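You operate a simulated robot arm through the tools that you are given. There is no shell and no other tool. Be economical: measure what you need, move in short steps, check, and stop when the job is done.

You run a simulated two-armed robot. Do the job below in one go: nothing can be reset, and whatever is moved stays where it is left.

TASK
On the top of the green cabinet, fold the rag in half.

The check looks at the end state, three seconds after you hand in, the way a careful person would. Anything else that was tipped, shoved, dropped, spilled or broken makes it a failure. Flat cloth is picked up by pressing the open fingertips on it (5 to 10 N) and closing them slowly along it; thin cloth reads only 2 to 8 mm in the jaws.

THE ROBOT
Two 7-joint arms with two-finger grippers on one trunk, on a base that drives. Base frame: it is fixed to the floor where the robot stands at the start and does not move with it; the origin is under the middle of the robot, x ahead of it, y to its left, z up; the surface under the hand at the start is at about z = 86. Lengths are in cm, angles in degrees, forces in N, time in s.
The left shoulder is at the start at [2.4, 21.8, 108], the right one opposite. With the tool pointing down near the work surface each hand reaches from about 20 to 76 cm from the robot's upright axis, wherever it stands, measured 20 degrees to its own side. Places, roughly: top of the green cabinet [50, 10, 90]. Payload 2.2 kg a hand.
Tool frame (each hand has its own): the origin (TCP) lies between the finger pads and is the grasp point; the fingertips stand 1.9 cm ahead of it; z points along the fingers, y is the line along which they close. Largest opening 11.6 cm; the body of the gripper starts 7 cm behind the TCP.
Orientation is that of the tool frame in the base frame, as [roll, pitch, yaw] about the fixed x, y, z axes, in that order (R = Rz(yaw) Ry(pitch) Rx(roll)). With the fingers straight down and closing along the base's y, the tool's x points along the base's -x, its y along +y and its z along -z.

THE INTERFACE
- The arms move only by the tool move_arm. It takes "left_moves", "right_moves" or both (then of equal length, played together; a hand with none holds still); each is a list of rows, each a list of 7 numbers: the shift along the base's x, y, z in cm, then the turn, a rotation vector about the base's x, y, z in degrees, then the opening, from 0 (shut) to 1 (fully open). In form: [[x, y, z, ax, ay, az, jaw], ...]. A call has 1 to 8 rows; each row shifts and turns the commanded pose from where the row before left it. Each row takes 0.2 s and may step no farther than 5 cm and 8.6 degrees from the row before; otherwise, or with a gripper value out of range, the whole call is refused. A pose out of reach is approached as far as the arm can. The call stops where the force on the tool passes 40 N (or 10 N more than at its start, if that is more) or the arm is blocked; 0.2 s more then pass. Each finger halts on what it meets, pressing with about 41 N; the grip force reading is that of the motor and also rises with nothing between the fingers. The clock runs only during rows and for 0.2 s after the last one: add rows that do not move to give the fingers time. It gives the time, the measured TCP pose, the force on the tool (base axes), the opening and the grip force at its end, in the units of the frame above (readings bear some noise), with the torque about the TCP (base axes, N m) and any sound that the robot's microphone picked up.
- Cameras (640 x 400 px; columns grow to the right, rows downward): "scene" is now at [12.85, 3.58, 124.28]; the picture's right is [0.37, -0.93, 0.00], its down [-0.54, -0.22, -0.81] and it looks along [0.76, 0.30, -0.58] (base axes); focal length 253 px, centre (320, 200). "left" rides on the left gripper at [6.9, 1.5, -9.7] in its tool frame; the picture's right is [-0.21, 0.98, 0.00], its down [-0.76, -0.17, -0.63] and it looks along [-0.62, -0.14, 0.77] (tool axes); focal length 251 px, centre (320, 200). "right" rides on the right gripper at [6.9, -1.5, -9.7] in its tool frame; the picture's right is [0.21, 0.98, 0.00], its down [-0.76, 0.17, -0.63] and it looks along [-0.62, 0.14, 0.77] (tool axes); focal length 251 px, centre (320, 200). There is no depth. A picture from a camera that has moved, and an enlarged one, comes with that camera's place and axes in the base frame and with its lens. The place of the scene camera against the robot may be out by one fixed shift of up to 1.2 cm in any direction.
- camera(camera): a new picture of that camera. It takes no simulated time.
- raise_lower(by): slides the trunk up (or, below 0, down) by that many cm; the arms and the scene camera ride with it, the base frame stays. It gives what a move gives, with no picture.
- base_move(legs): drives the robot by 1 to 6 legs, each [ahead, left, turn to the left] in cm, cm and degrees, along the robot's own axes; the way and the turn of a leg run together, so that a leg with both is an arc; at most 150 cm and 180 degrees a leg. The arms and the cameras ride along, it lands a little off, and it stops where it bumps. It gives what a move gives.
- pan_tilt(pan, tilt): turns the head with the scene camera to pan (to the left, within 80 degrees either way) and tilt (down, from -29 to 69), counted from straight ahead of the robot. It gives what a move gives.
- close_up(camera, box): a new picture of the part [left, top, right, bottom] of that camera's present view, enlarged. It takes no simulated time.
- close_job(): hands the job in; it is judged then, once.

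Work in short steps. Places have to be worked out from the pictures, the camera data and where the tool is seen: move nearer, look again, correct. Check each grasp and each placing, and mend what went wrong. You have 120 turns and 108 pictures in all, those below and enlarged ones among them. Open the grippers and draw the arms clear of the work before you hand the job in, unless the task says otherwise; then end with one line.

The tools are called after "Request:" as a command line: name --argument value ..., lists and objects as JSON in quotes. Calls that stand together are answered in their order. move_arm: Moves the arms, as the interface text tells. Its arguments: {"type":"object","properties":{"left_moves":{"type":"array","items":{"type":"array","items":{"type":"number"}}},"right_moves":{"type":"array","items":{"type":"array","items":{"type":"number"}}}},"required":[]} The other tools are called the same way: raise_lower (by) slides the trunk up or down; base_move (legs) drives the base; pan_tilt (pan, tilt) turns the head that bears the scene camera; camera (camera) takes a picture; close_up (camera, box) takes an enlarged picture of a part of a camera's view; close_job () hands the job in.

At the start:

```text
t: 0.0
left_tool_pos: [50.69, 41.7, 109.01]
left_ee_rot: [-180.0, -0.1, 180.0]
left_ft_force: [0.0, -0.2, -0.1]
left_moment: [-0.01, 0.02, 0.01]
left_gripper_width: 11.61
left_grip_force: 0.1
right_tool_pos: [50.62, 0.76, 110.52]
right_ee_rot: [-179.9, 0.0, -180.0]
right_ft_force: [1.0, -0.5, -0.2]
right_moment: [-0.03, 0.0, 0.01]
right_gripper_width: 11.58
right_grip_force: 0.0
trunk travel left (down, up): [-22.5, 26.5]
robot x, y, heading: [-0.24, 0.05, 0.1]
head pan, tilt: [21.8, 35.2]
```

scene: 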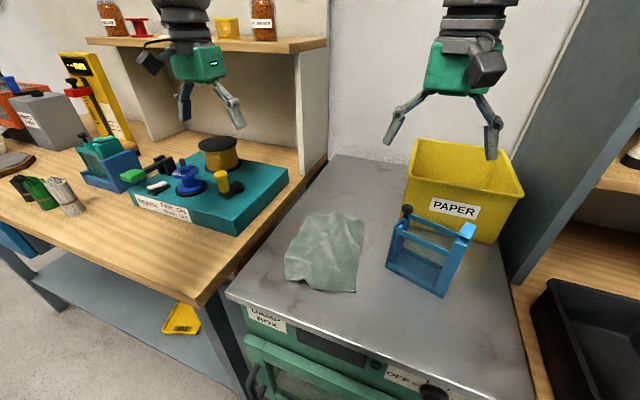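
right: 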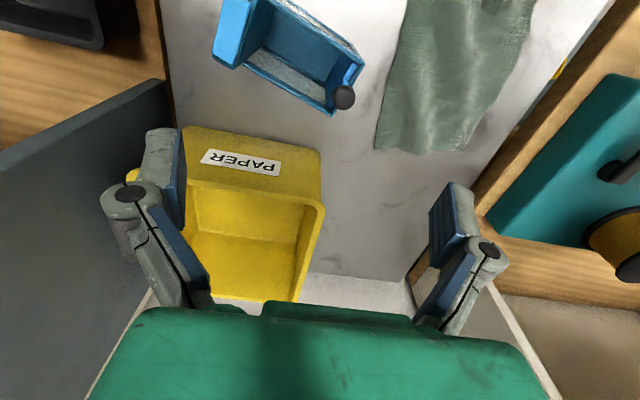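
left: 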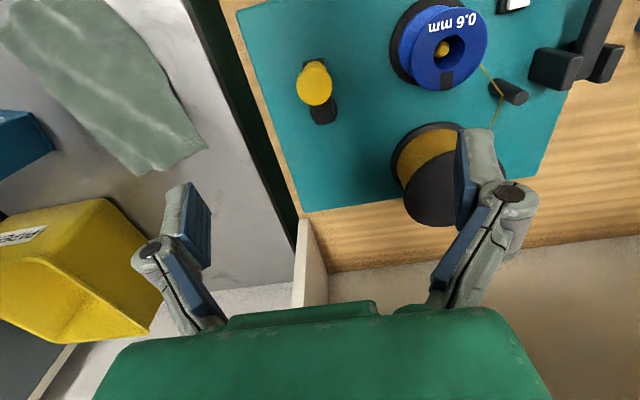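

The rag lies on the cabinet roughly x 38–59, y 8–22, near a blue frame. I'll take enlarged views to get its corners accurately.

Request:
close_up --camera "scene" --box '[240, 180, 480, 330]'

Request:
close_up --camera "right" --box '[320, 0, 640, 200]'

```text
2.67 times, centred on (360, 255) of scene
camera zoom: at [12.85, 3.58, 124.28], right [0.37, -0.93, 0.0], down [-0.54, -0.22, -0.81], along [0.76, 0.3, -0.58], focal length 674 px, centre (213, 53)
```

zoom: 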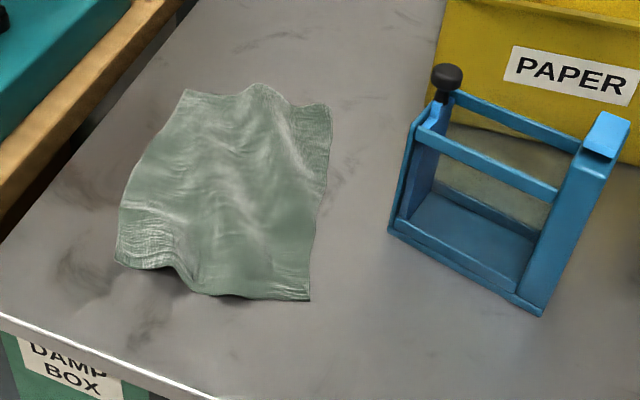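

```text
2.00 times, centred on (480, 100) of right
camera zoom: at [43.72, -0.83, 120.26], right [-0.21, 0.98, 0.0], down [0.76, 0.17, 0.63], along [0.62, 0.13, -0.78], focal length 503 px, centre (0, 400)
```

zoom: 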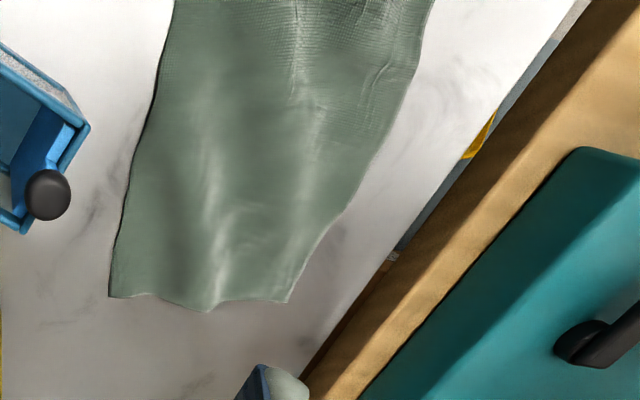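

The surface is near z = 86 and the rag corners come out at about NR (39.7, 7.3), NL (37.8, 20.5), FL (57, 24) and FR (59.4, 10.8). I plan to pinch both near corners diagonally and fold the near edge over to the far edge. First I'll bring both hands above the near corners with narrow openings.

Request:
move_arm --right_moves '[[-1.25, 1.0, -0.5, 0, 0, 7.75, 0.6], [-1.25, 1.0, -0.5, 0, 0, 7.75, 0.3], [-1.25, 1.0, -0.5, 0, 0, 7.75, 0.26], [-1.25, 1.0, -0.5, 0, 0, 7.75, 0.26], [-1.2, 1.0, -1.0, 0, 0, 7.75, 0.26], [-1.2, 1.0, -1.5, 0, 0, 7.75, 0.26], [-1.2, 1.0, -2, 0, 0, 7.75, 0.26], [-1.2, 1.1, -2, 0, 0, 7.75, 0.26]]' --left_moves '[[-1.4, -2.8, 0, 0, 0, -5.6, 0.6], [-1.4, -2.8, 0, 0, 0, -5.6, 0.3], [-1.4, -2.8, 0, 0, 0, -5.6, 0.26], [-1.4, -2.8, 0, 0, 0, -5.6, 0.26], [-1.4, -2.8, 0, 0, 0, -5.6, 0.26], [-1.4, -2.8, -1, 0, 0, -5.6, 0.26], [-1.4, -2.8, -2, 0, 0, -5.6, 0.26], [-1.5, -2.7, -3, 0, 0, -5.8, 0.26]]'

```text
t: 1.8
left_tool_pos: [39.07, 18.9, 103.28]
left_ee_rot: [-179.9, 0.1, 134.9]
left_ft_force: [0.4, 0.3, -0.7]
left_moment: [0.0, -0.02, -0.02]
left_gripper_width: 3.02
left_grip_force: 0.1
right_tool_pos: [40.32, 8.59, 102.16]
right_ee_rot: [180.0, 0.1, -117.9]
right_ft_force: [-0.3, 0.4, -0.5]
right_moment: [-0.01, -0.02, 0.02]
right_gripper_width: 3.02
right_grip_force: 0.1
trunk travel left (down, up): [-22.5, 26.5]
robot x, y, heading: [-0.14, -0.15, -0.3]
head pan, tilt: [21.8, 35.2]
```

Both hands are where I wanted them. I'll look through all the cameras to refine the corner positions.

Request:
camera --camera "scene"

Request:
camera --camera "right"

Request:
camera --camera "left"

```text
102 pictures are left
camera scene: at [12.8, 3.48, 124.28], right [0.37, -0.93, 0.0], down [-0.54, -0.22, -0.82], along [0.76, 0.3, -0.58], focal length 253 px, centre (320, 200)
```

scene: 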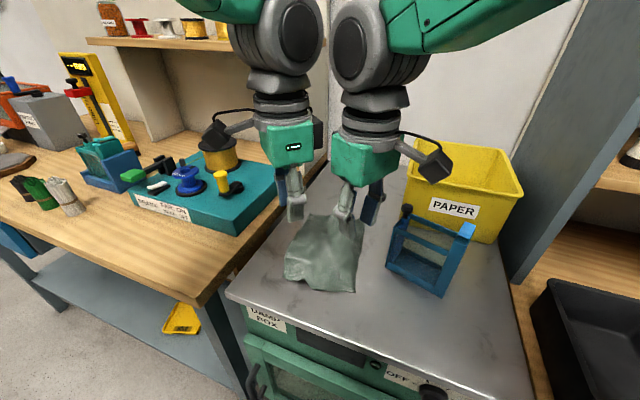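

```text
101 pictures are left
camera right: at [38.6, 1.86, 111.83], right [-0.96, 0.27, 0.0], down [0.21, 0.74, 0.63], along [0.17, 0.61, -0.77], focal length 251 px, centre (320, 200)
```

right: 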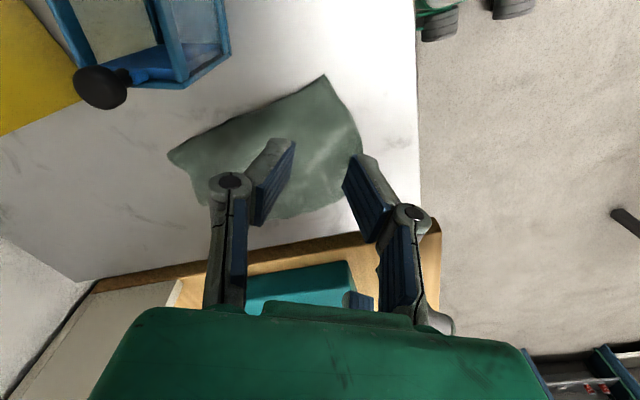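

```text
100 pictures are left
camera left: at [35.19, 24.77, 112.92], right [0.84, 0.54, 0.0], down [0.42, -0.65, 0.63], along [0.34, -0.53, -0.77], focal length 251 px, centre (320, 200)
```

left: 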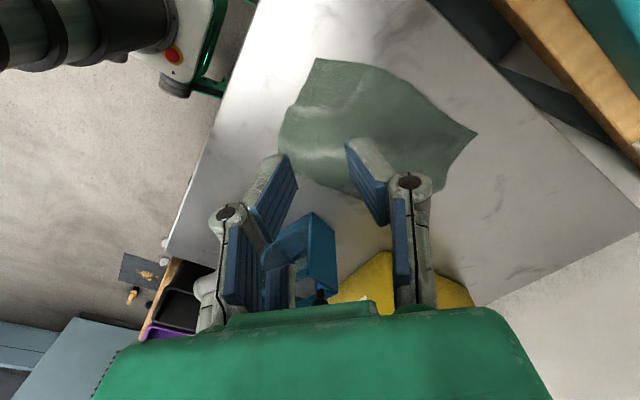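

Both wrist views agree with the corner estimates: NL (37.6, 20.6) and NR (39.8, 7.5). I'll make small lateral corrections and lower both hands to just above the cloth.

Request:
move_arm --right_moves '[[0.3, 0.3, -3, 0, 0, 0, 0.26], [0.2, 0.2, -3, 0, 0, 0, 0.26], [0, 0, -3, 0, 0, 0, 0.26], [0, 0, -2.2, 0, 0, 0, 0.26], [0, 0, -1, 0, 0, 0, 0.26], [0, 0, 0, 0, 0, 0, 0.26]]' --left_moves '[[0.1, 0.3, -3.5, 0, 0, 0, 0.26], [0, 0.3, -3.5, 0, 0, 0, 0.26], [0, 0, -3, 0, 0, 0, 0.26], [0, 0, -2.2, 0, 0, 0, 0.26], [0, 0, -1, 0, 0, 0, 0.26], [0, 0, 0, 0, 0, 0, 0.26]]'

```text
t: 3.4
left_tool_pos: [38.81, 19.77, 90.11]
left_ee_rot: [179.9, 0.3, 135.1]
left_ft_force: [-0.2, 0.3, 0.0]
left_moment: [0.02, 0.02, 0.04]
left_gripper_width: 3.03
left_grip_force: 0.0
right_tool_pos: [43.3, 7.81, 93.83]
right_ee_rot: [178.3, 4.8, -121.7]
right_ft_force: [-1.2, -0.3, 0.2]
right_moment: [0.0, -0.01, 0.02]
right_gripper_width: 3.0
right_grip_force: 0.2
trunk travel left (down, up): [-22.5, 26.5]
robot x, y, heading: [-0.09, 0.25, 0.3]
head pan, tilt: [21.8, 35.2]
stopped in row 6 (right hand): the arm was blocked; the commanded pose is now the measured one
```

The right arm stopped short at (43.3, 7.8, 93.8) with little force, so this is either a joint limit or link contact. I'll look.

Request:
camera --camera "scene"

Request:
camera --camera "right"

```text
99 pictures are left
camera scene: at [12.78, 3.48, 124.29], right [0.37, -0.93, 0.0], down [-0.54, -0.22, -0.82], along [0.76, 0.3, -0.58], focal length 253 px, centre (320, 200)
```

scene: 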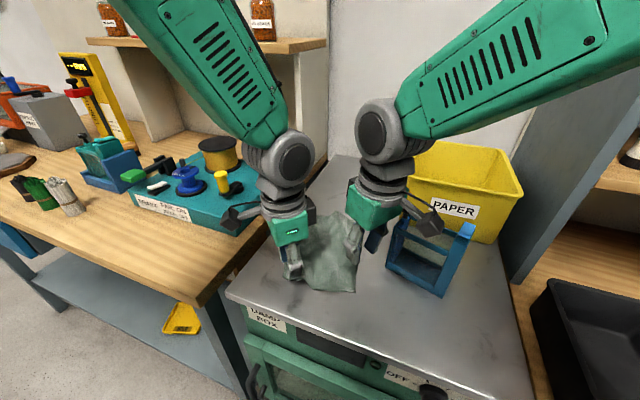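

```text
98 pictures are left
camera right: at [40.82, 0.4, 102.89], right [-0.94, 0.33, 0.01], down [0.25, 0.67, 0.7], along [0.22, 0.66, -0.72], focal length 251 px, centre (320, 200)
```

right: 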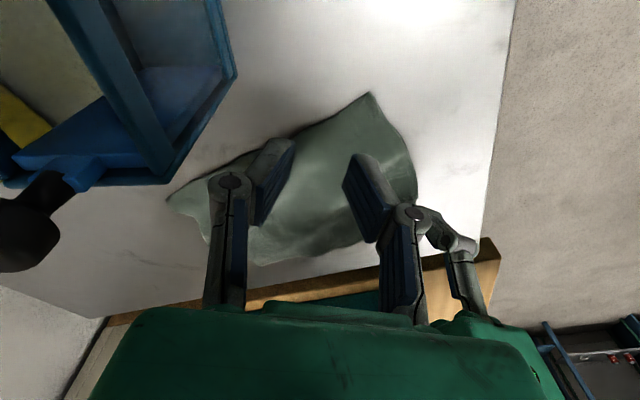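

The right arm is reaching across the body with its wrist near a limit. I'll raise both hands well clear, then drive the robot left so the rag is centred in front of it.

Request:
move_arm --right_moves '[[0, -0.5, 3, 0, 0, 0, 0.26], [0, -1, 4, 0, 0, 0, 0.26], [0, -1, 4, 0, 0, 0, 0.26], [0, -1, 4, 0, 0, 0, 0.26], [0, -1, 4, 0, 0, 0, 0.26]]' --left_moves '[[0, 0.5, 4, 0, 0, 0, 0.26], [0, 1, 4, 0, 0, 0, 0.26], [0, 1, 4, 0, 0, 0, 0.26], [0, 0, 4.5, 0, 0, 0, 0.26], [0, 0, 4.5, 0, 0, 0, 0.26]]'

Request:
base_move --legs '[[-4, 0, 0], [0, 14, 0]]'

Request:
camera --camera "scene"

```text
t: 4.6
left_tool_pos: [38.69, 22.44, 111.13]
left_ee_rot: [179.9, 0.3, 135.0]
left_ft_force: [0.5, 0.6, -0.2]
left_moment: [-0.02, -0.01, -0.03]
left_gripper_width: 3.02
left_grip_force: 0.2
right_tool_pos: [43.13, 3.51, 112.61]
right_ee_rot: [178.3, 4.5, -121.5]
right_ft_force: [-0.4, -0.1, -0.6]
right_moment: [-0.01, 0.02, -0.04]
right_gripper_width: 3.01
right_grip_force: 0.1
trunk travel left (down, up): [-22.5, 26.5]
robot x, y, heading: [-0.19, -0.02, 0.2]
head pan, tilt: [21.8, 35.2]
```

```text
t: 6.4
left_tool_pos: [34.92, 33.0, 111.55]
left_ee_rot: [178.8, -0.9, 135.0]
left_ft_force: [0.5, -1.4, 0.2]
left_moment: [0.2, 0.03, 0.0]
left_gripper_width: 3.01
left_grip_force: 0.2
right_tool_pos: [39.38, 13.99, 112.52]
right_ee_rot: [177.4, 5.8, -121.6]
right_ft_force: [1.4, -0.6, 0.1]
right_moment: [0.14, 0.07, 0.04]
right_gripper_width: 3.03
right_grip_force: 0.1
trunk travel left (down, up): [-22.5, 26.5]
robot x, y, heading: [-4.08, 13.53, 0.2]
head pan, tilt: [21.8, 35.2]
```

```text
97 pictures are left
camera scene: at [8.98, 13.05, 124.31], right [0.37, -0.93, -0.03], down [-0.54, -0.19, -0.82], along [0.76, 0.32, -0.57], focal length 253 px, centre (320, 200)
```

scene: 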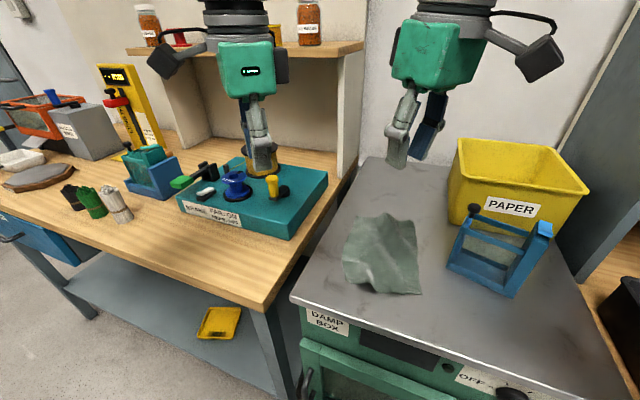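

The readings disagree: odometry says 13.5 cm, the tools moved about 10.5 cm, and there is a slight roll. I'll wait still to let it settle and read again.

Request:
move_arm --right_moves '[[0, 0, 0, 0, 0, 0, 0.26], [0, 0, 0, 0, 0, 0, 0.26], [0, 0, 0, 0, 0, 0, 0.26]]'

Request:
camera --camera "scene"

```text
t: 7.4
left_tool_pos: [34.16, 37.86, 110.72]
left_ee_rot: [-179.4, 1.3, 135.0]
left_ft_force: [-0.8, 3.0, -0.1]
left_moment: [-0.11, 0.01, 0.01]
left_gripper_width: 3.04
left_grip_force: 0.1
right_tool_pos: [38.74, 19.01, 112.67]
right_ee_rot: [179.2, 3.5, -121.5]
right_ft_force: [-0.9, 1.9, -0.1]
right_moment: [-0.14, -0.01, -0.05]
right_gripper_width: 3.0
right_grip_force: 0.0
trunk travel left (down, up): [-22.5, 26.5]
robot x, y, heading: [-4.02, 12.99, 0.1]
head pan, tilt: [21.8, 35.2]
stopped in row 3 (right hand): the arm was blocked; the commanded pose is now the measured one
```

```text
96 pictures are left
camera scene: at [8.77, 17.0, 124.28], right [0.37, -0.93, 0.0], down [-0.54, -0.22, -0.81], along [0.76, 0.3, -0.58], focal length 253 px, centre (320, 200)
```

scene: 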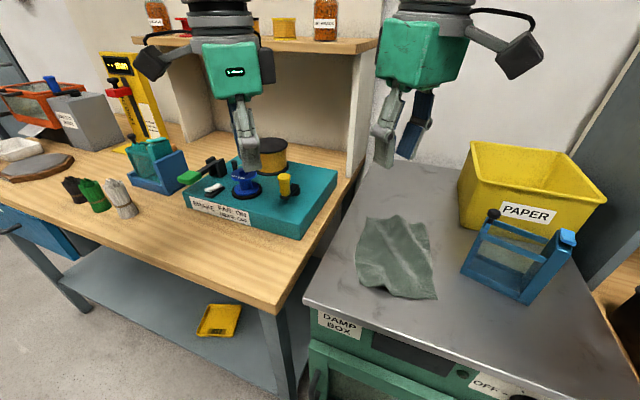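

It was still swaying from the drive. I'll let it settle once more.

Request:
move_arm --right_moves '[[0, 0, 0, 0, 0, 0, 0.26], [0, 0, 0, 0, 0, 0, 0.26], [0, 0, 0, 0, 0, 0, 0.26], [0, 0, 0, 0, 0, 0, 0.26]]' --left_moves '[[0, 0, 0, 0, 0, 0, 0.26], [0, 0, 0, 0, 0, 0, 0.26], [0, 0, 0, 0, 0, 0, 0.26], [0, 0, 0, 0, 0, 0, 0.26]]'

Request:
camera --camera "scene"

```text
t: 8.6
left_tool_pos: [33.92, 35.32, 111.42]
left_ee_rot: [179.4, 0.5, 135.0]
left_ft_force: [-0.6, -0.5, -0.1]
left_moment: [0.05, -0.04, 0.05]
left_gripper_width: 3.01
left_grip_force: 0.0
right_tool_pos: [38.52, 16.51, 112.9]
right_ee_rot: [178.5, 4.9, -121.4]
right_ft_force: [0.5, -1.4, -0.4]
right_moment: [0.06, 0.0, 0.04]
right_gripper_width: 3.02
right_grip_force: 0.1
trunk travel left (down, up): [-22.5, 26.5]
robot x, y, heading: [-4.17, 13.21, 0.1]
head pan, tilt: [21.8, 35.2]
stopped in row 4 (left hand): the arm was blocked; the commanded pose is now the measured one
```

```text
95 pictures are left
camera scene: at [8.73, 17.39, 124.27], right [0.38, -0.93, 0.01], down [-0.54, -0.22, -0.81], along [0.76, 0.3, -0.58], focal length 253 px, centre (320, 200)
```

scene: 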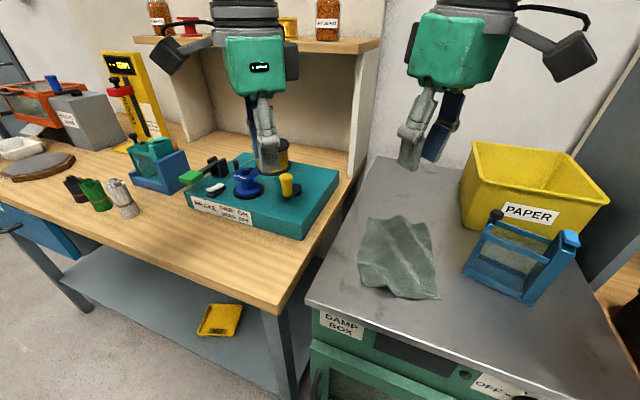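

The sway is dying out. I'll bring both hands over the corners again, correcting the right hand's small tilt.

Request:
move_arm --right_moves '[[0.5, -1.5, 0, -1.5, 0.3, 1, 0.26], [0.5, -1.5, 0, -1.5, 0.3, 1, 0.26], [0.5, -1.5, -1, -1.5, 0.4, 1, 0.26], [0.5, -1.5, -1.5, 0, 0, 0, 0.26], [0.4, -1.4, -2, 0, 0, 0, 0.26], [0, 0, -2, 0, 0, 0, 0.26], [0, 0, -2, 0, 0, 0, 0.26], [0, 0, 0, 0, 0, 0, 0.26]]' --left_moves '[[0.7, -2, 0, 0, 0, 0, 0.26], [0.7, -2, 0, 0, 0, 0, 0.26], [0.7, -2.3, 0, 0, 0, 0, 0.26], [0.8, -2.3, 0, 0, 0, 0, 0.26], [0.8, -2.4, -1, 0, 0, 0, 0.26], [0.8, -2.4, -2, 0, 0, 0, 0.26], [0.8, -2.4, -4, 0, 0, 0, 0.26], [0, 0, 0, 0, 0, 0, 0.26]]'

Request:
move_arm --right_moves '[[0, 0, 0, 0, 0, 0, 0.26], [0, 0, 0, 0, 0, 0, 0.26], [0, 0, 0, 0, 0, 0, 0.26], [0, 0, 0, 0, 0, 0, 0.26]]' --left_moves '[[0, 0, 0, 0, 0, 0, 0.26], [0, 0, 0, 0, 0, 0, 0.26], [0, 0, 0, 0, 0, 0, 0.26], [0, 0, 0, 0, 0, 0, 0.26]]'

Request:
camera --camera "left"

Request:
camera --camera "right"

```text
t: 10.4
left_tool_pos: [39.24, 18.15, 104.47]
left_ee_rot: [179.0, 0.2, 134.7]
left_ft_force: [-0.4, -1.0, -0.7]
left_moment: [0.14, -0.03, 0.0]
left_gripper_width: 3.02
left_grip_force: 0.1
right_tool_pos: [40.87, 7.75, 104.09]
right_ee_rot: [179.7, 1.2, -118.5]
right_ft_force: [-0.6, -0.8, -0.3]
right_moment: [0.1, 0.03, 0.0]
right_gripper_width: 3.03
right_grip_force: 0.1
trunk travel left (down, up): [-22.5, 26.5]
robot x, y, heading: [-4.07, 12.69, 0.1]
head pan, tilt: [21.8, 35.2]
```

```text
t: 11.4
left_tool_pos: [39.25, 18.76, 104.23]
left_ee_rot: [179.3, 0.2, 135.0]
left_ft_force: [-0.5, 0.1, -0.5]
left_moment: [0.08, 0.03, 0.0]
left_gripper_width: 3.03
left_grip_force: 0.0
right_tool_pos: [40.78, 8.37, 104.19]
right_ee_rot: [179.7, 0.8, -118.4]
right_ft_force: [0.0, -0.6, 1.2]
right_moment: [0.06, 0.01, 0.0]
right_gripper_width: 3.01
right_grip_force: 0.1
trunk travel left (down, up): [-22.5, 26.5]
robot x, y, heading: [-4.12, 12.98, 0.2]
head pan, tilt: [21.8, 35.2]
```

```text
94 pictures are left
camera left: at [35.34, 24.63, 113.98], right [0.84, 0.54, 0.01], down [0.41, -0.66, 0.63], along [0.35, -0.53, -0.77], focal length 251 px, centre (320, 200)
```

left: 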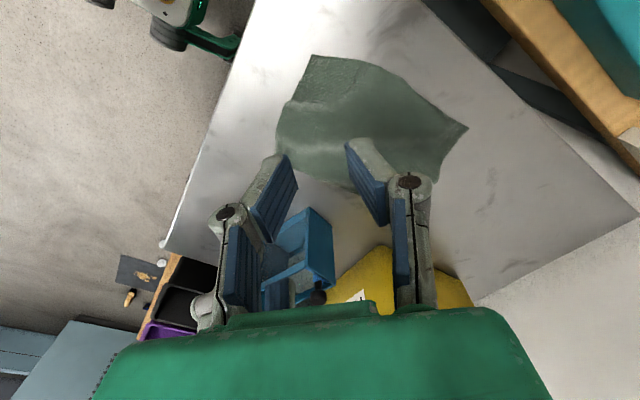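

```text
93 pictures are left
camera right: at [38.98, 1.47, 113.7], right [-0.96, 0.28, 0.0], down [0.21, 0.73, 0.64], along [0.18, 0.62, -0.76], focal length 251 px, centre (320, 200)
```

right: 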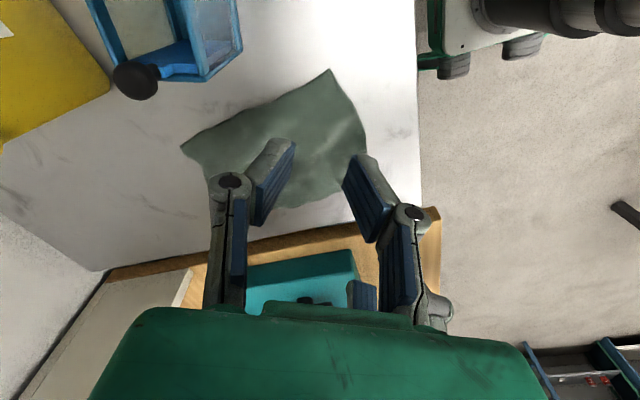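

Positions remain consistent after the drive. I'll lower both to about 2 cm over contact and check that the right arm gets there this time.

Request:
move_arm --right_moves '[[0, 0, -3, 0, 0, 0, 0.26], [0, 0, -3, 0, 0, 0, 0.26], [0, 0, -3, 0, 0, 0, 0.26], [0, 0, -3, 0, 0, 0, 0.26], [0, 0, -2, 0, 0, 0, 0.26], [0, 0, 0, 0, 0, 0, 0.26], [0, 0, 0, 0, 0, 0, 0.26], [0, 0, 0, 0, 0, 0, 0.26]]' --left_moves '[[0, 0, -3, 0, 0, 0, 0.26], [0, 0, -3, 0, 0, 0, 0.26], [0, 0, -3, 0, 0, 0, 0.26], [0, 0, -3, 0, 0, 0, 0.26], [0, 0, -2, 0, 0, 0, 0.26], [0, 0, 0, 0, 0, 0, 0.26], [0, 0, 0, 0, 0, 0, 0.26], [0, 0, 0, 0, 0, 0, 0.26]]'

```text
t: 13.2
left_tool_pos: [39.3, 20.75, 90.25]
left_ee_rot: [179.8, 0.7, 135.0]
left_ft_force: [-0.5, 0.2, 0.7]
left_moment: [0.0, 0.02, 0.0]
left_gripper_width: 3.02
left_grip_force: 0.0
right_tool_pos: [40.63, 10.06, 90.14]
right_ee_rot: [-179.8, -0.1, -118.3]
right_ft_force: [0.0, 1.2, 0.4]
right_moment: [0.0, -0.02, -0.01]
right_gripper_width: 2.99
right_grip_force: 0.1
trunk travel left (down, up): [-22.5, 26.5]
robot x, y, heading: [-3.98, 13.47, 0.0]
head pan, tilt: [21.8, 35.2]
```

The right arm reached the height this time, but the y readings are still swaying. I'll wait and read again before correcting.

Request:
move_arm --right_moves '[[0, 0, 0, 0, 0, 0, 0.26], [0, 0, 0, 0, 0, 0, 0.26], [0, 0, 0, 0, 0, 0, 0.26], [0, 0, 0, 0, 0, 0, 0.26], [0, 0, 0, 0, 0, 0, 0.26], [0, 0, 0, 0, 0, 0, 0.26], [0, 0, 0, 0, 0, 0, 0.26], [0, 0, 0, 0, 0, 0, 0.26]]'

Request:
move_arm --right_moves '[[0, 0, 0, 0, 0, 0, 0.26], [0, 0, 0, 0, 0, 0, 0.26], [0, 0, 0, 0, 0, 0, 0.26], [0, 0, 0, 0, 0, 0, 0.26]]'

```text
t: 15.0
left_tool_pos: [39.36, 21.77, 90.22]
left_ee_rot: [-179.8, 1.1, 135.1]
left_ft_force: [-0.1, 0.1, -0.2]
left_moment: [-0.06, 0.0, 0.0]
left_gripper_width: 3.02
left_grip_force: 0.1
right_tool_pos: [40.72, 10.86, 90.15]
right_ee_rot: [-179.6, -0.2, -118.2]
right_ft_force: [1.3, 0.0, -0.9]
right_moment: [-0.07, -0.01, -0.01]
right_gripper_width: 3.02
right_grip_force: 0.0
trunk travel left (down, up): [-22.5, 26.5]
robot x, y, heading: [-3.96, 13.77, 0.2]
head pan, tilt: [21.8, 35.2]
```

```text
t: 16.0
left_tool_pos: [39.29, 21.28, 90.16]
left_ee_rot: [-179.8, 1.1, 135.2]
left_ft_force: [0.1, -0.2, 0.0]
left_moment: [-0.03, 0.02, 0.01]
left_gripper_width: 3.02
left_grip_force: 0.0
right_tool_pos: [40.67, 10.54, 90.07]
right_ee_rot: [-179.6, -0.1, -118.1]
right_ft_force: [0.9, 0.8, 0.5]
right_moment: [-0.05, -0.01, -0.01]
right_gripper_width: 2.99
right_grip_force: 0.0
trunk travel left (down, up): [-22.5, 26.5]
robot x, y, heading: [-3.8, 13.49, 0.2]
head pan, tilt: [21.8, 35.2]
```

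The readings are settling near left y 21.2 and right y 10.5. I'll shift both back over the corner points and look.

Request:
move_arm --right_moves '[[0.1, -0.5, 0, 0, 0, 0, 0.26], [0.1, -0.5, 0, 0, 0, 0, 0.26], [0, -0.4, 0, 0, 0, 0, 0.26], [0, 0, 0, 0, 0, 0, 0.26], [0, 0, 0, 0, 0, 0, 0.26], [0, 0, 0, 0, 0, 0, 0.26], [0, 0, 0, 0, 0, 0, 0.26]]' --left_moves '[[-0.1, -0.6, 0, 0, 0, 0, 0.26], [0, -0.6, 0, 0, 0, 0, 0.26], [0, -0.5, 0, 0, 0, 0, 0.26], [0, 0, 0, 0, 0, 0, 0.26], [0, 0, 0, 0, 0, 0, 0.26], [0, 0, 0, 0, 0, 0, 0.26], [0, 0, 0, 0, 0, 0, 0.26]]'

Request:
close_up --camera "scene" --box '[280, 160, 520, 310]'

Request:
camera --camera "left"

Request:
camera --camera "right"

```text
t: 17.6
left_tool_pos: [39.19, 19.56, 90.43]
left_ee_rot: [-180.0, 0.9, 135.0]
left_ft_force: [0.1, 0.0, -0.4]
left_moment: [-0.01, 0.0, 0.03]
left_gripper_width: 3.03
left_grip_force: 0.0
right_tool_pos: [41.11, 9.21, 90.23]
right_ee_rot: [-179.8, -0.1, -118.3]
right_ft_force: [-0.1, 1.7, -0.3]
right_moment: [-0.05, -0.01, 0.02]
right_gripper_width: 3.02
right_grip_force: 0.1
trunk travel left (down, up): [-22.5, 26.5]
robot x, y, heading: [-3.77, 13.35, 0.3]
head pan, tilt: [21.8, 35.2]
```

```text
2.67 times, centred on (400, 235) of scene
camera zoom: at [8.88, 17.5, 124.27], right [0.38, -0.93, 0.0], down [-0.54, -0.22, -0.81], along [0.76, 0.3, -0.58], focal length 674 px, centre (107, 107)
```

zoom: 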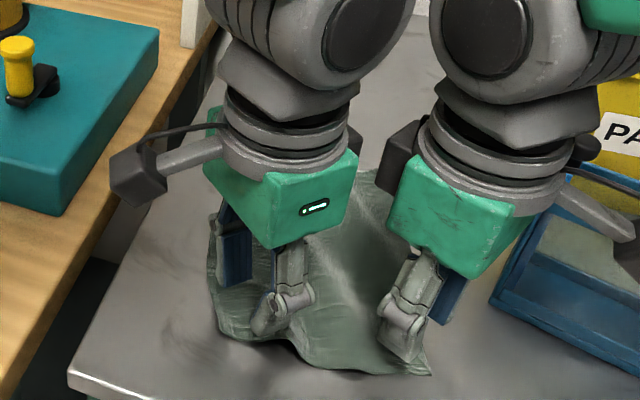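

```text
91 pictures are left
camera left: at [35.11, 25.4, 99.89], right [0.84, 0.54, 0.0], down [0.41, -0.65, 0.64], along [0.35, -0.54, -0.76], focal length 251 px, centre (320, 200)
```

left: 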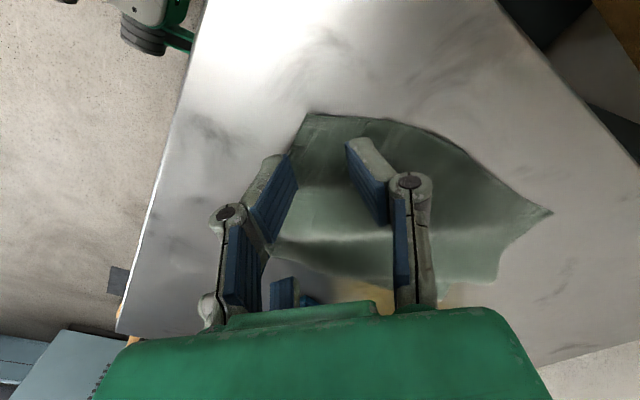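

```text
90 pictures are left
camera right: at [39.14, 2.42, 99.94], right [-0.96, 0.27, 0.0], down [0.21, 0.75, 0.63], along [0.18, 0.61, -0.78], focal length 251 px, centre (320, 200)
```

right: 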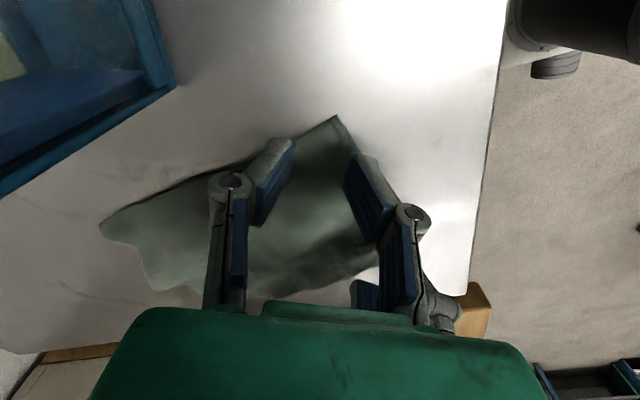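

Both fingertip pairs straddle the corner tips with about 2 cm of cloth inside. I'll lower gently toward contact and watch the force.

Request:
move_arm --right_moves '[[0, 0, -0.6, 0, 0, 0, 0.26], [0, 0, -0.6, 0, 0, 0, 0.26], [0, 0, -0.5, 0, 0, 0, 0.26], [0, 0, -0.3, 0, 0, 0, 0.26], [0, 0, 0, 0, 0, 0, 0.26]]' --left_moves '[[0, 0, -0.6, 0, 0, 0, 0.26], [0, 0, -0.6, 0, 0, 0, 0.26], [0, 0, -0.5, 0, 0, 0, 0.26], [0, 0, -0.3, 0, 0, 0, 0.26], [0, 0, 0, 0, 0, 0, 0.26]]'

```text
t: 18.8
left_tool_pos: [39.21, 18.74, 88.26]
left_ee_rot: [179.7, 0.6, 135.0]
left_ft_force: [-0.4, -0.3, 0.3]
left_moment: [-0.03, 0.0, 0.01]
left_gripper_width: 3.03
left_grip_force: 0.1
right_tool_pos: [41.12, 8.32, 88.27]
right_ee_rot: [-179.9, 0.2, -118.3]
right_ft_force: [-0.1, -0.4, 0.1]
right_moment: [0.03, -0.03, 0.0]
right_gripper_width: 3.01
right_grip_force: 0.1
trunk travel left (down, up): [-22.5, 26.5]
robot x, y, heading: [-4.33, 13.51, 0.5]
head pan, tilt: [21.8, 35.2]
```

There is no contact yet, and the sway has moved both hands about 0.8 cm in y. I'll wait for it to damp before touching.

Request:
move_arm --right_moves '[[0, 0, 0, 0, 0, 0, 0.26], [0, 0, 0, 0, 0, 0, 0.26], [0, 0, 0, 0, 0, 0, 0.26], [0, 0, 0, 0, 0, 0, 0.26], [0, 0, 0, 0, 0, 0, 0.26], [0, 0, 0, 0, 0, 0, 0.26], [0, 0, 0, 0, 0, 0, 0.26], [0, 0, 0, 0, 0, 0, 0.26]]'

Request:
move_arm --right_moves '[[0, 0, 0, 0, 0, 0, 0.26], [0, 0, 0, 0, 0, 0, 0.26], [0, 0, 0, 0, 0, 0, 0.26], [0, 0, 0, 0, 0, 0, 0.26], [0, 0, 0, 0, 0, 0, 0.26], [0, 0, 0, 0, 0, 0, 0.26], [0, 0, 0, 0, 0, 0, 0.26], [0, 0, 0, 0, 0, 0, 0.26]]'

Request:
move_arm --right_moves '[[0, 0, 0, 0, 0, 0, 0.26], [0, 0, 0, 0, 0, 0, 0.26], [0, 0, 0, 0, 0, 0, 0.26], [0, 0, 0, 0, 0, 0, 0.26]]'

```text
t: 20.6
left_tool_pos: [39.12, 18.91, 88.23]
left_ee_rot: [179.8, 0.7, 135.1]
left_ft_force: [-0.9, 0.0, 0.2]
left_moment: [0.04, 0.03, -0.01]
left_gripper_width: 3.01
left_grip_force: 0.0
right_tool_pos: [41.2, 8.65, 88.26]
right_ee_rot: [-179.9, 0.0, -118.3]
right_ft_force: [0.3, 0.5, 0.7]
right_moment: [0.03, -0.01, 0.0]
right_gripper_width: 3.02
right_grip_force: 0.0
trunk travel left (down, up): [-22.5, 26.5]
robot x, y, heading: [-4.15, 13.37, 0.2]
head pan, tilt: [21.8, 35.2]
```

```text
t: 22.4
left_tool_pos: [39.31, 18.9, 88.3]
left_ee_rot: [179.9, 0.6, 135.0]
left_ft_force: [0.3, -0.4, 0.5]
left_moment: [-0.01, -0.03, -0.03]
left_gripper_width: 3.06
left_grip_force: 0.1
right_tool_pos: [41.05, 8.67, 88.31]
right_ee_rot: [-180.0, 0.1, -118.3]
right_ft_force: [0.4, -1.2, -0.1]
right_moment: [-0.03, -0.02, 0.03]
right_gripper_width: 3.0
right_grip_force: 0.0
trunk travel left (down, up): [-22.5, 26.5]
robot x, y, heading: [-4.32, 13.53, -0.0]
head pan, tilt: [21.8, 35.2]
```

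```text
t: 23.4
left_tool_pos: [39.08, 18.96, 88.21]
left_ee_rot: [179.7, 0.7, 135.0]
left_ft_force: [0.7, 0.0, -0.3]
left_moment: [-0.03, 0.01, -0.04]
left_gripper_width: 3.03
left_grip_force: 0.0
right_tool_pos: [41.11, 8.62, 88.25]
right_ee_rot: [-179.8, 0.1, -118.2]
right_ft_force: [-1.0, 0.3, 0.7]
right_moment: [0.0, -0.03, 0.03]
right_gripper_width: 3.02
right_grip_force: 0.0
trunk travel left (down, up): [-22.5, 26.5]
robot x, y, heading: [-4.48, 13.45, 0.4]
head pan, tilt: [21.8, 35.2]
```

It's settled now. I'll make a small y correction and then step down to contact.

Request:
move_arm --right_moves '[[0, 0.4, 0, 0, 0, 0, 0.26], [0, 0, -0.2, 0, 0, 0, 0.26], [0, 0, -0.2, 0, 0, 0, 0.26], [0, 0, -0.2, 0, 0, 0, 0.26], [0, 0, 0, 0, 0, 0, 0.26]]' --left_moves '[[0, 0.6, 0, 0, 0, 0, 0.26], [0, 0, -0.2, 0, 0, 0, 0.26], [0, 0, -0.2, 0, 0, 0, 0.26], [0, 0, -0.2, 0, 0, 0, 0.26], [0, 0, 0, 0, 0, 0, 0.26]]'

```text
t: 24.6
left_tool_pos: [38.98, 19.43, 87.83]
left_ee_rot: [179.8, 0.7, 135.0]
left_ft_force: [0.5, -0.1, 6.3]
left_moment: [0.02, 0.03, 0.01]
left_gripper_width: 3.36
left_grip_force: 3.7
right_tool_pos: [40.99, 8.92, 87.77]
right_ee_rot: [-179.7, 0.2, -118.3]
right_ft_force: [-0.1, 0.9, 13.0]
right_moment: [0.04, -0.02, 0.0]
right_gripper_width: 3.19
right_grip_force: 0.0
trunk travel left (down, up): [-22.5, 26.5]
robot x, y, heading: [-4.18, 13.47, 0.2]
head pan, tilt: [21.8, 35.2]
```

Contact on both: left 6 N, right 13 N. I'll ease the right up slightly and close both slowly along the cloth.

Request:
move_arm --right_moves '[[0, 0, 0.1, 0, 0, 0, 0.26], [0, 0, 0, 0, 0, 0, 0.22], [0, 0, 0, 0, 0, 0, 0.18], [0, 0, 0, 0, 0, 0, 0.14], [0, 0, 0, 0, 0, 0, 0.1], [0, 0, 0, 0, 0, 0, 0.06], [0, 0, 0, 0, 0, 0, 0.02], [0, 0, 0, 0, 0, 0, 0]]' --left_moves '[[0, 0, -0.02, 0, 0, 0, 0.26], [0, 0, 0, 0, 0, 0, 0.22], [0, 0, 0, 0, 0, 0, 0.18], [0, 0, 0, 0, 0, 0, 0.14], [0, 0, 0, 0, 0, 0, 0.1], [0, 0, 0, 0, 0, 0, 0.06], [0, 0, 0, 0, 0, 0, 0.02], [0, 0, 0, 0, 0, 0, 0]]'

Request:
camera --camera "left"

Request:
camera --camera "right"

```text
t: 25.9
left_tool_pos: [39.12, 19.28, 87.97]
left_ee_rot: [179.6, 1.1, 135.0]
left_ft_force: [1.3, -1.2, 15.9]
left_moment: [0.01, 0.02, -0.03]
left_gripper_width: 0.31
left_grip_force: 29.7
right_tool_pos: [41.0, 9.15, 88.03]
right_ee_rot: [-179.7, 0.3, -118.4]
right_ft_force: [-3.0, -0.3, 15.5]
right_moment: [0.07, 0.1, 0.0]
right_gripper_width: 0.38
right_grip_force: 32.4
trunk travel left (down, up): [-22.5, 26.5]
robot x, y, heading: [-3.82, 13.25, 0.3]
head pan, tilt: [21.8, 35.2]
stopped in row 6 (left hand): the force on the tool passed its limit at 50 N (the readings are from after the stop); the commanded pose is now the measured one
```

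```text
89 pictures are left
camera left: at [35.06, 25.21, 97.61], right [0.84, 0.54, 0.01], down [0.41, -0.65, 0.65], along [0.36, -0.54, -0.76], focal length 251 px, centre (320, 200)
```

left: 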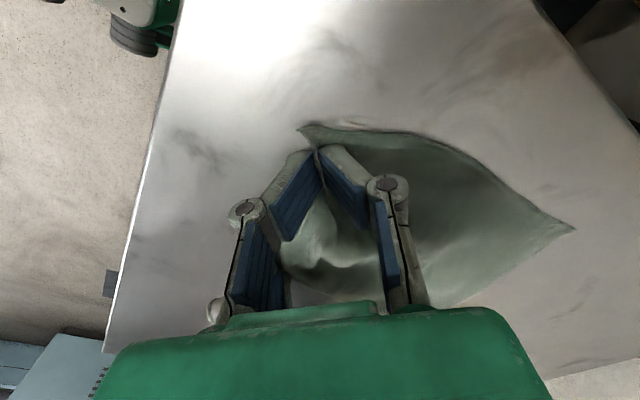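

```text
88 pictures are left
camera right: at [39.06, 2.23, 97.74], right [-0.96, 0.27, -0.01], down [0.21, 0.74, 0.64], along [0.18, 0.61, -0.77], focal length 251 px, centre (320, 200)
```

right: 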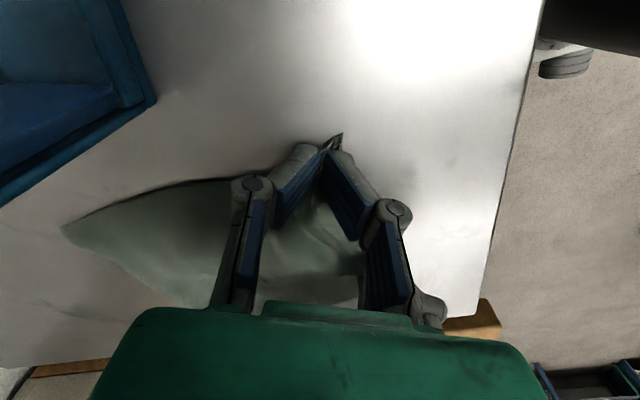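

Both jaws hold cloth at 3–4 mm, with the corner tips just outside. I'll shut them and lift 4 cm to confirm.

Request:
move_arm --right_moves '[[0, 0, 0.2, 0, 0, 0, 0], [0, 0, 0.3, 0, 0, 0, 0], [0.2, 0, 1, 0, 0, 0, 0], [0.3, 0, 1.2, 0, 0, 0, 0], [0.5, 0, 1.5, 0, 0, 0, 0], [0, 0, 0, 0, 0, 0, 0]]' --left_moves '[[0, 0, 0.2, 0, 0, 0, 0], [0, 0, 0.3, 0, 0, 0, 0], [0.2, 0, 1, 0, 0, 0, 0], [0.3, 0, 1.2, 0, 0, 0, 0], [0.5, 0, 1.5, 0, 0, 0, 0], [0, 0, 0, 0, 0, 0, 0]]'

Request:
camera --camera "scene"

Request:
camera --camera "right"

Request:
camera --camera "left"

```text
t: 27.3
left_tool_pos: [40.11, 19.66, 91.94]
left_ee_rot: [179.6, 0.9, 135.1]
left_ft_force: [0.6, -0.2, 0.8]
left_moment: [-0.04, 0.05, 0.04]
left_gripper_width: 0.35
left_grip_force: 30.0
right_tool_pos: [42.22, 9.1, 91.97]
right_ee_rot: [-179.9, 0.2, -118.4]
right_ft_force: [-0.2, 0.0, -0.5]
right_moment: [-0.02, 0.03, -0.01]
right_gripper_width: 0.25
right_grip_force: 26.4
trunk travel left (down, up): [-22.5, 26.5]
robot x, y, heading: [-3.78, 13.28, 0.4]
head pan, tilt: [21.8, 35.2]
```

```text
87 pictures are left
camera scene: at [8.94, 16.75, 124.28], right [0.38, -0.93, 0.0], down [-0.54, -0.22, -0.81], along [0.76, 0.31, -0.58], focal length 253 px, centre (320, 200)
```

scene: 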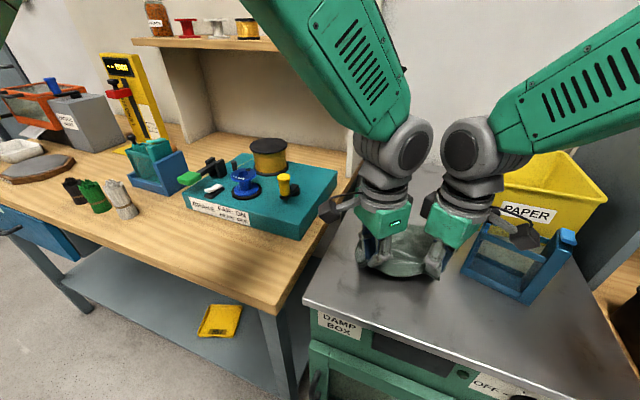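

```text
86 pictures are left
camera right: at [40.21, 2.37, 101.68], right [-0.96, 0.28, 0.0], down [0.21, 0.74, 0.64], along [0.18, 0.61, -0.77], focal length 251 px, centre (320, 200)
```

right: 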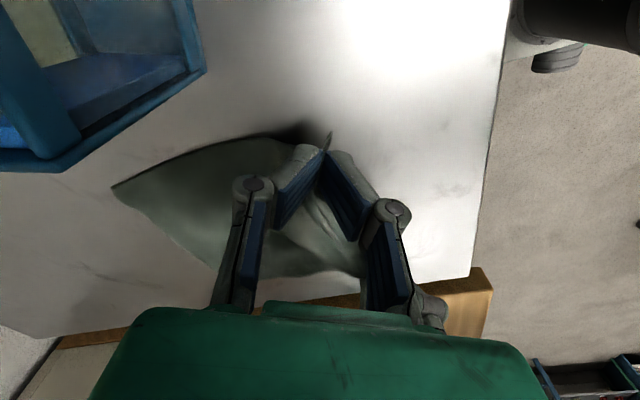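

```text
85 pictures are left
camera left: at [36.12, 25.53, 101.51], right [0.84, 0.54, 0.01], down [0.41, -0.65, 0.64], along [0.35, -0.54, -0.77], focal length 251 px, centre (320, 200)
```

left: 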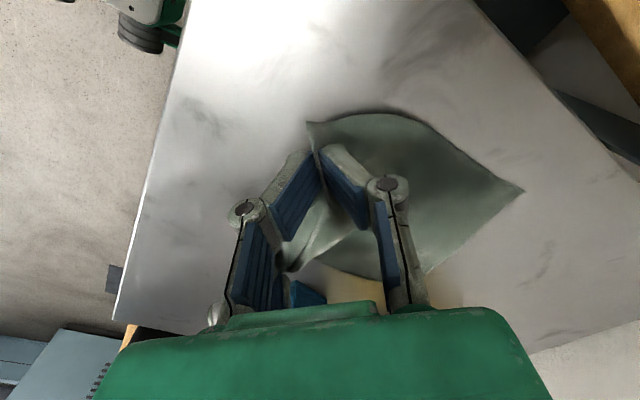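

Both corners are held. I'll carry them over in an arc toward the mirrored points, left (55.7, 22.3) and right (57.5, 12.0). I'll turn the hands outward on the way so that the corner tips end up pointing to the far side.

Request:
move_arm --right_moves '[[0.95, 0.18, 0.7, 0, 0, 7, 0], [0.95, 0.18, 0.6, 0, 0, 7, 0], [0.95, 0.18, 0.5, 0, 0, 7, 0], [0.95, 0.18, 0.4, 0, 0, 7, 0], [0.95, 0.18, 0.2, 0, 0, 7, 0], [0.95, 0.18, 0.1, 0, 0, 7, 0], [0.95, 0.18, 0, 0, 0, 7, 0], [0.95, 0.18, 0, 0, 0, 7, 0]]' --left_moves '[[0.95, 0.16, 0.7, 0, 0, -7, 0], [0.95, 0.16, 0.6, 0, 0, -7, 0], [0.95, 0.16, 0.5, 0, 0, -7, 0], [0.95, 0.16, 0.4, 0, 0, -7, 0], [0.95, 0.16, 0.2, 0, 0, -7, 0], [0.95, 0.16, 0.1, 0, 0, -7, 0], [0.95, 0.16, 0, 0, 0, -7, 0], [0.95, 0.16, 0, 0, 0, -7, 0]]'

Request:
camera --camera "scene"

Request:
camera --camera "right"

Request:
camera --camera "left"

```text
t: 29.1
left_tool_pos: [47.88, 20.6, 94.4]
left_ee_rot: [179.9, 0.9, 78.9]
left_ft_force: [0.3, 0.6, 0.5]
left_moment: [0.0, 0.0, 0.03]
left_gripper_width: 0.29
left_grip_force: 28.3
right_tool_pos: [49.86, 10.54, 94.69]
right_ee_rot: [-179.9, 0.3, -62.3]
right_ft_force: [0.7, 0.8, 0.9]
right_moment: [0.02, 0.01, -0.07]
right_gripper_width: 0.3
right_grip_force: 31.7
trunk travel left (down, up): [-22.5, 26.5]
robot x, y, heading: [-4.01, 13.2, -0.0]
head pan, tilt: [21.8, 35.2]
```

```text
84 pictures are left
camera scene: at [9.09, 16.79, 124.26], right [0.37, -0.93, 0.0], down [-0.54, -0.22, -0.81], along [0.75, 0.31, -0.58], focal length 253 px, centre (320, 200)
```

scene: 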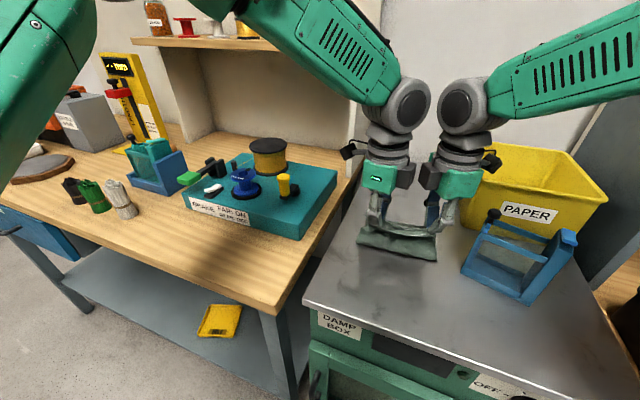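

```text
83 pictures are left
camera right: at [54.49, 5.1, 104.29], right [-0.76, -0.65, 0.0], down [-0.5, 0.59, 0.64], along [-0.41, 0.49, -0.77], focal length 251 px, centre (320, 200)
```

right: 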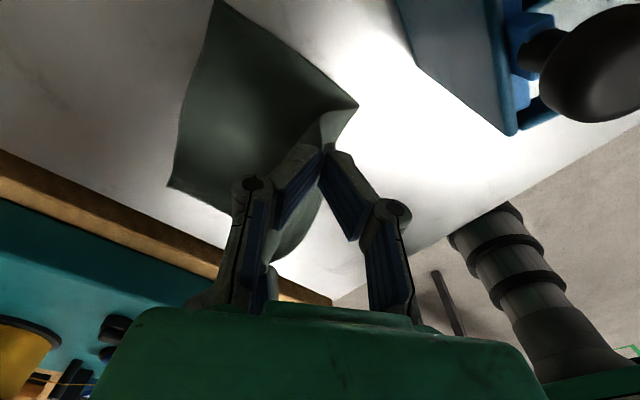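

```text
82 pictures are left
camera left: at [50.56, 27.21, 104.05], right [0.92, -0.4, 0.01], down [-0.31, -0.7, 0.64], along [-0.25, -0.59, -0.76], focal length 251 px, centre (320, 200)
```

left: 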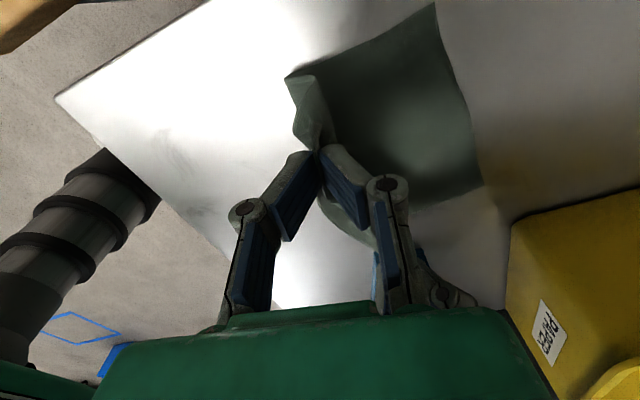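

The fold is going over cleanly and the far edge has stayed put. I'll continue the arc down toward the far edge.

Request:
move_arm --right_moves '[[0.95, 0.12, 0, 0, 0, 3, 0], [0.95, 0.12, -0.2, 0, 0, 3, 0], [0.95, 0.12, -0.4, 0, 0, 3, 0], [0.95, 0.12, -0.6, 0, 0, 3, 0], [0.95, 0.12, -0.8, 0, 0, 3, 0], [0.95, 0.12, -0.9, 0, 0, 0, 0], [0.95, 0.12, -1.0, 0, 0, 0, 0], [0.95, 0.12, -1.0, 0, 0, 0, 0]]' --left_moves '[[0.95, 0.2, 0, 0, 0, -3, 0], [0.95, 0.2, -0.2, 0, 0, -3, 0], [0.95, 0.2, -0.4, 0, 0, -3, 0], [0.95, 0.2, -0.6, 0, 0, -3, 0], [0.95, 0.2, -0.8, 0, 0, 0, 0], [0.95, 0.2, -0.9, 0, 0, 0, 0], [0.95, 0.2, -1.0, 0, 0, 0, 0], [0.95, 0.2, -1.0, 0, 0, 0, 0]]'

Request:
camera --camera "scene"

Request:
camera --camera "right"

Request:
camera --camera "left"

```text
t: 30.9
left_tool_pos: [55.62, 22.35, 89.56]
left_ee_rot: [179.7, 1.1, 67.0]
left_ft_force: [-0.2, -1.0, 0.2]
left_moment: [0.0, -0.01, 0.0]
left_gripper_width: 0.29
left_grip_force: 29.5
right_tool_pos: [57.43, 11.23, 89.61]
right_ee_rot: [-179.8, 0.3, -47.3]
right_ft_force: [-0.5, 0.7, 0.1]
right_moment: [0.01, 0.03, -0.01]
right_gripper_width: 0.3
right_grip_force: 31.7
trunk travel left (down, up): [-22.5, 26.5]
robot x, y, heading: [-4.09, 13.18, 0.4]
head pan, tilt: [21.8, 35.2]
```

```text
81 pictures are left
camera scene: at [9.17, 16.81, 124.25], right [0.37, -0.93, 0.0], down [-0.54, -0.22, -0.81], along [0.75, 0.31, -0.58], focal length 253 px, centre (320, 200)
```

scene: 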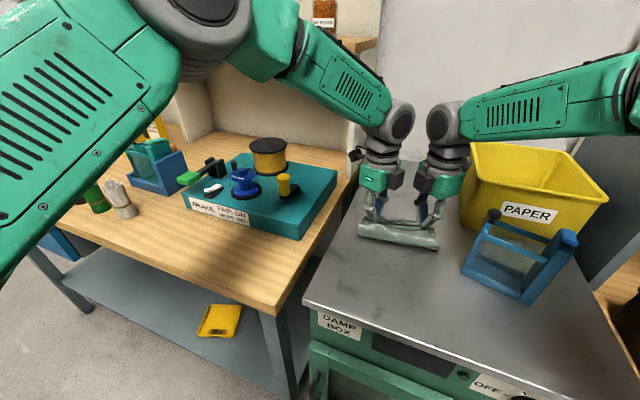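

```text
80 pictures are left
camera right: at [63.3, 7.29, 99.34], right [-0.57, -0.82, 0.0], down [-0.63, 0.44, 0.64], along [-0.52, 0.37, -0.77], focal length 251 px, centre (320, 200)
```

right: 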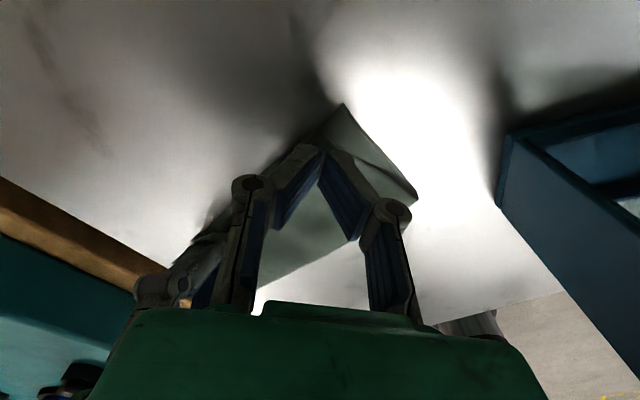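

```text
79 pictures are left
camera left: at [59.55, 28.17, 99.08], right [0.82, -0.58, 0.01], down [-0.45, -0.62, 0.65], along [-0.37, -0.53, -0.76], focal length 251 px, centre (320, 200)
```

left: 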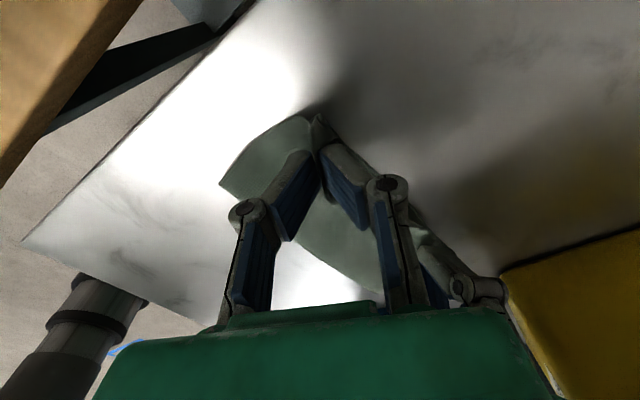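

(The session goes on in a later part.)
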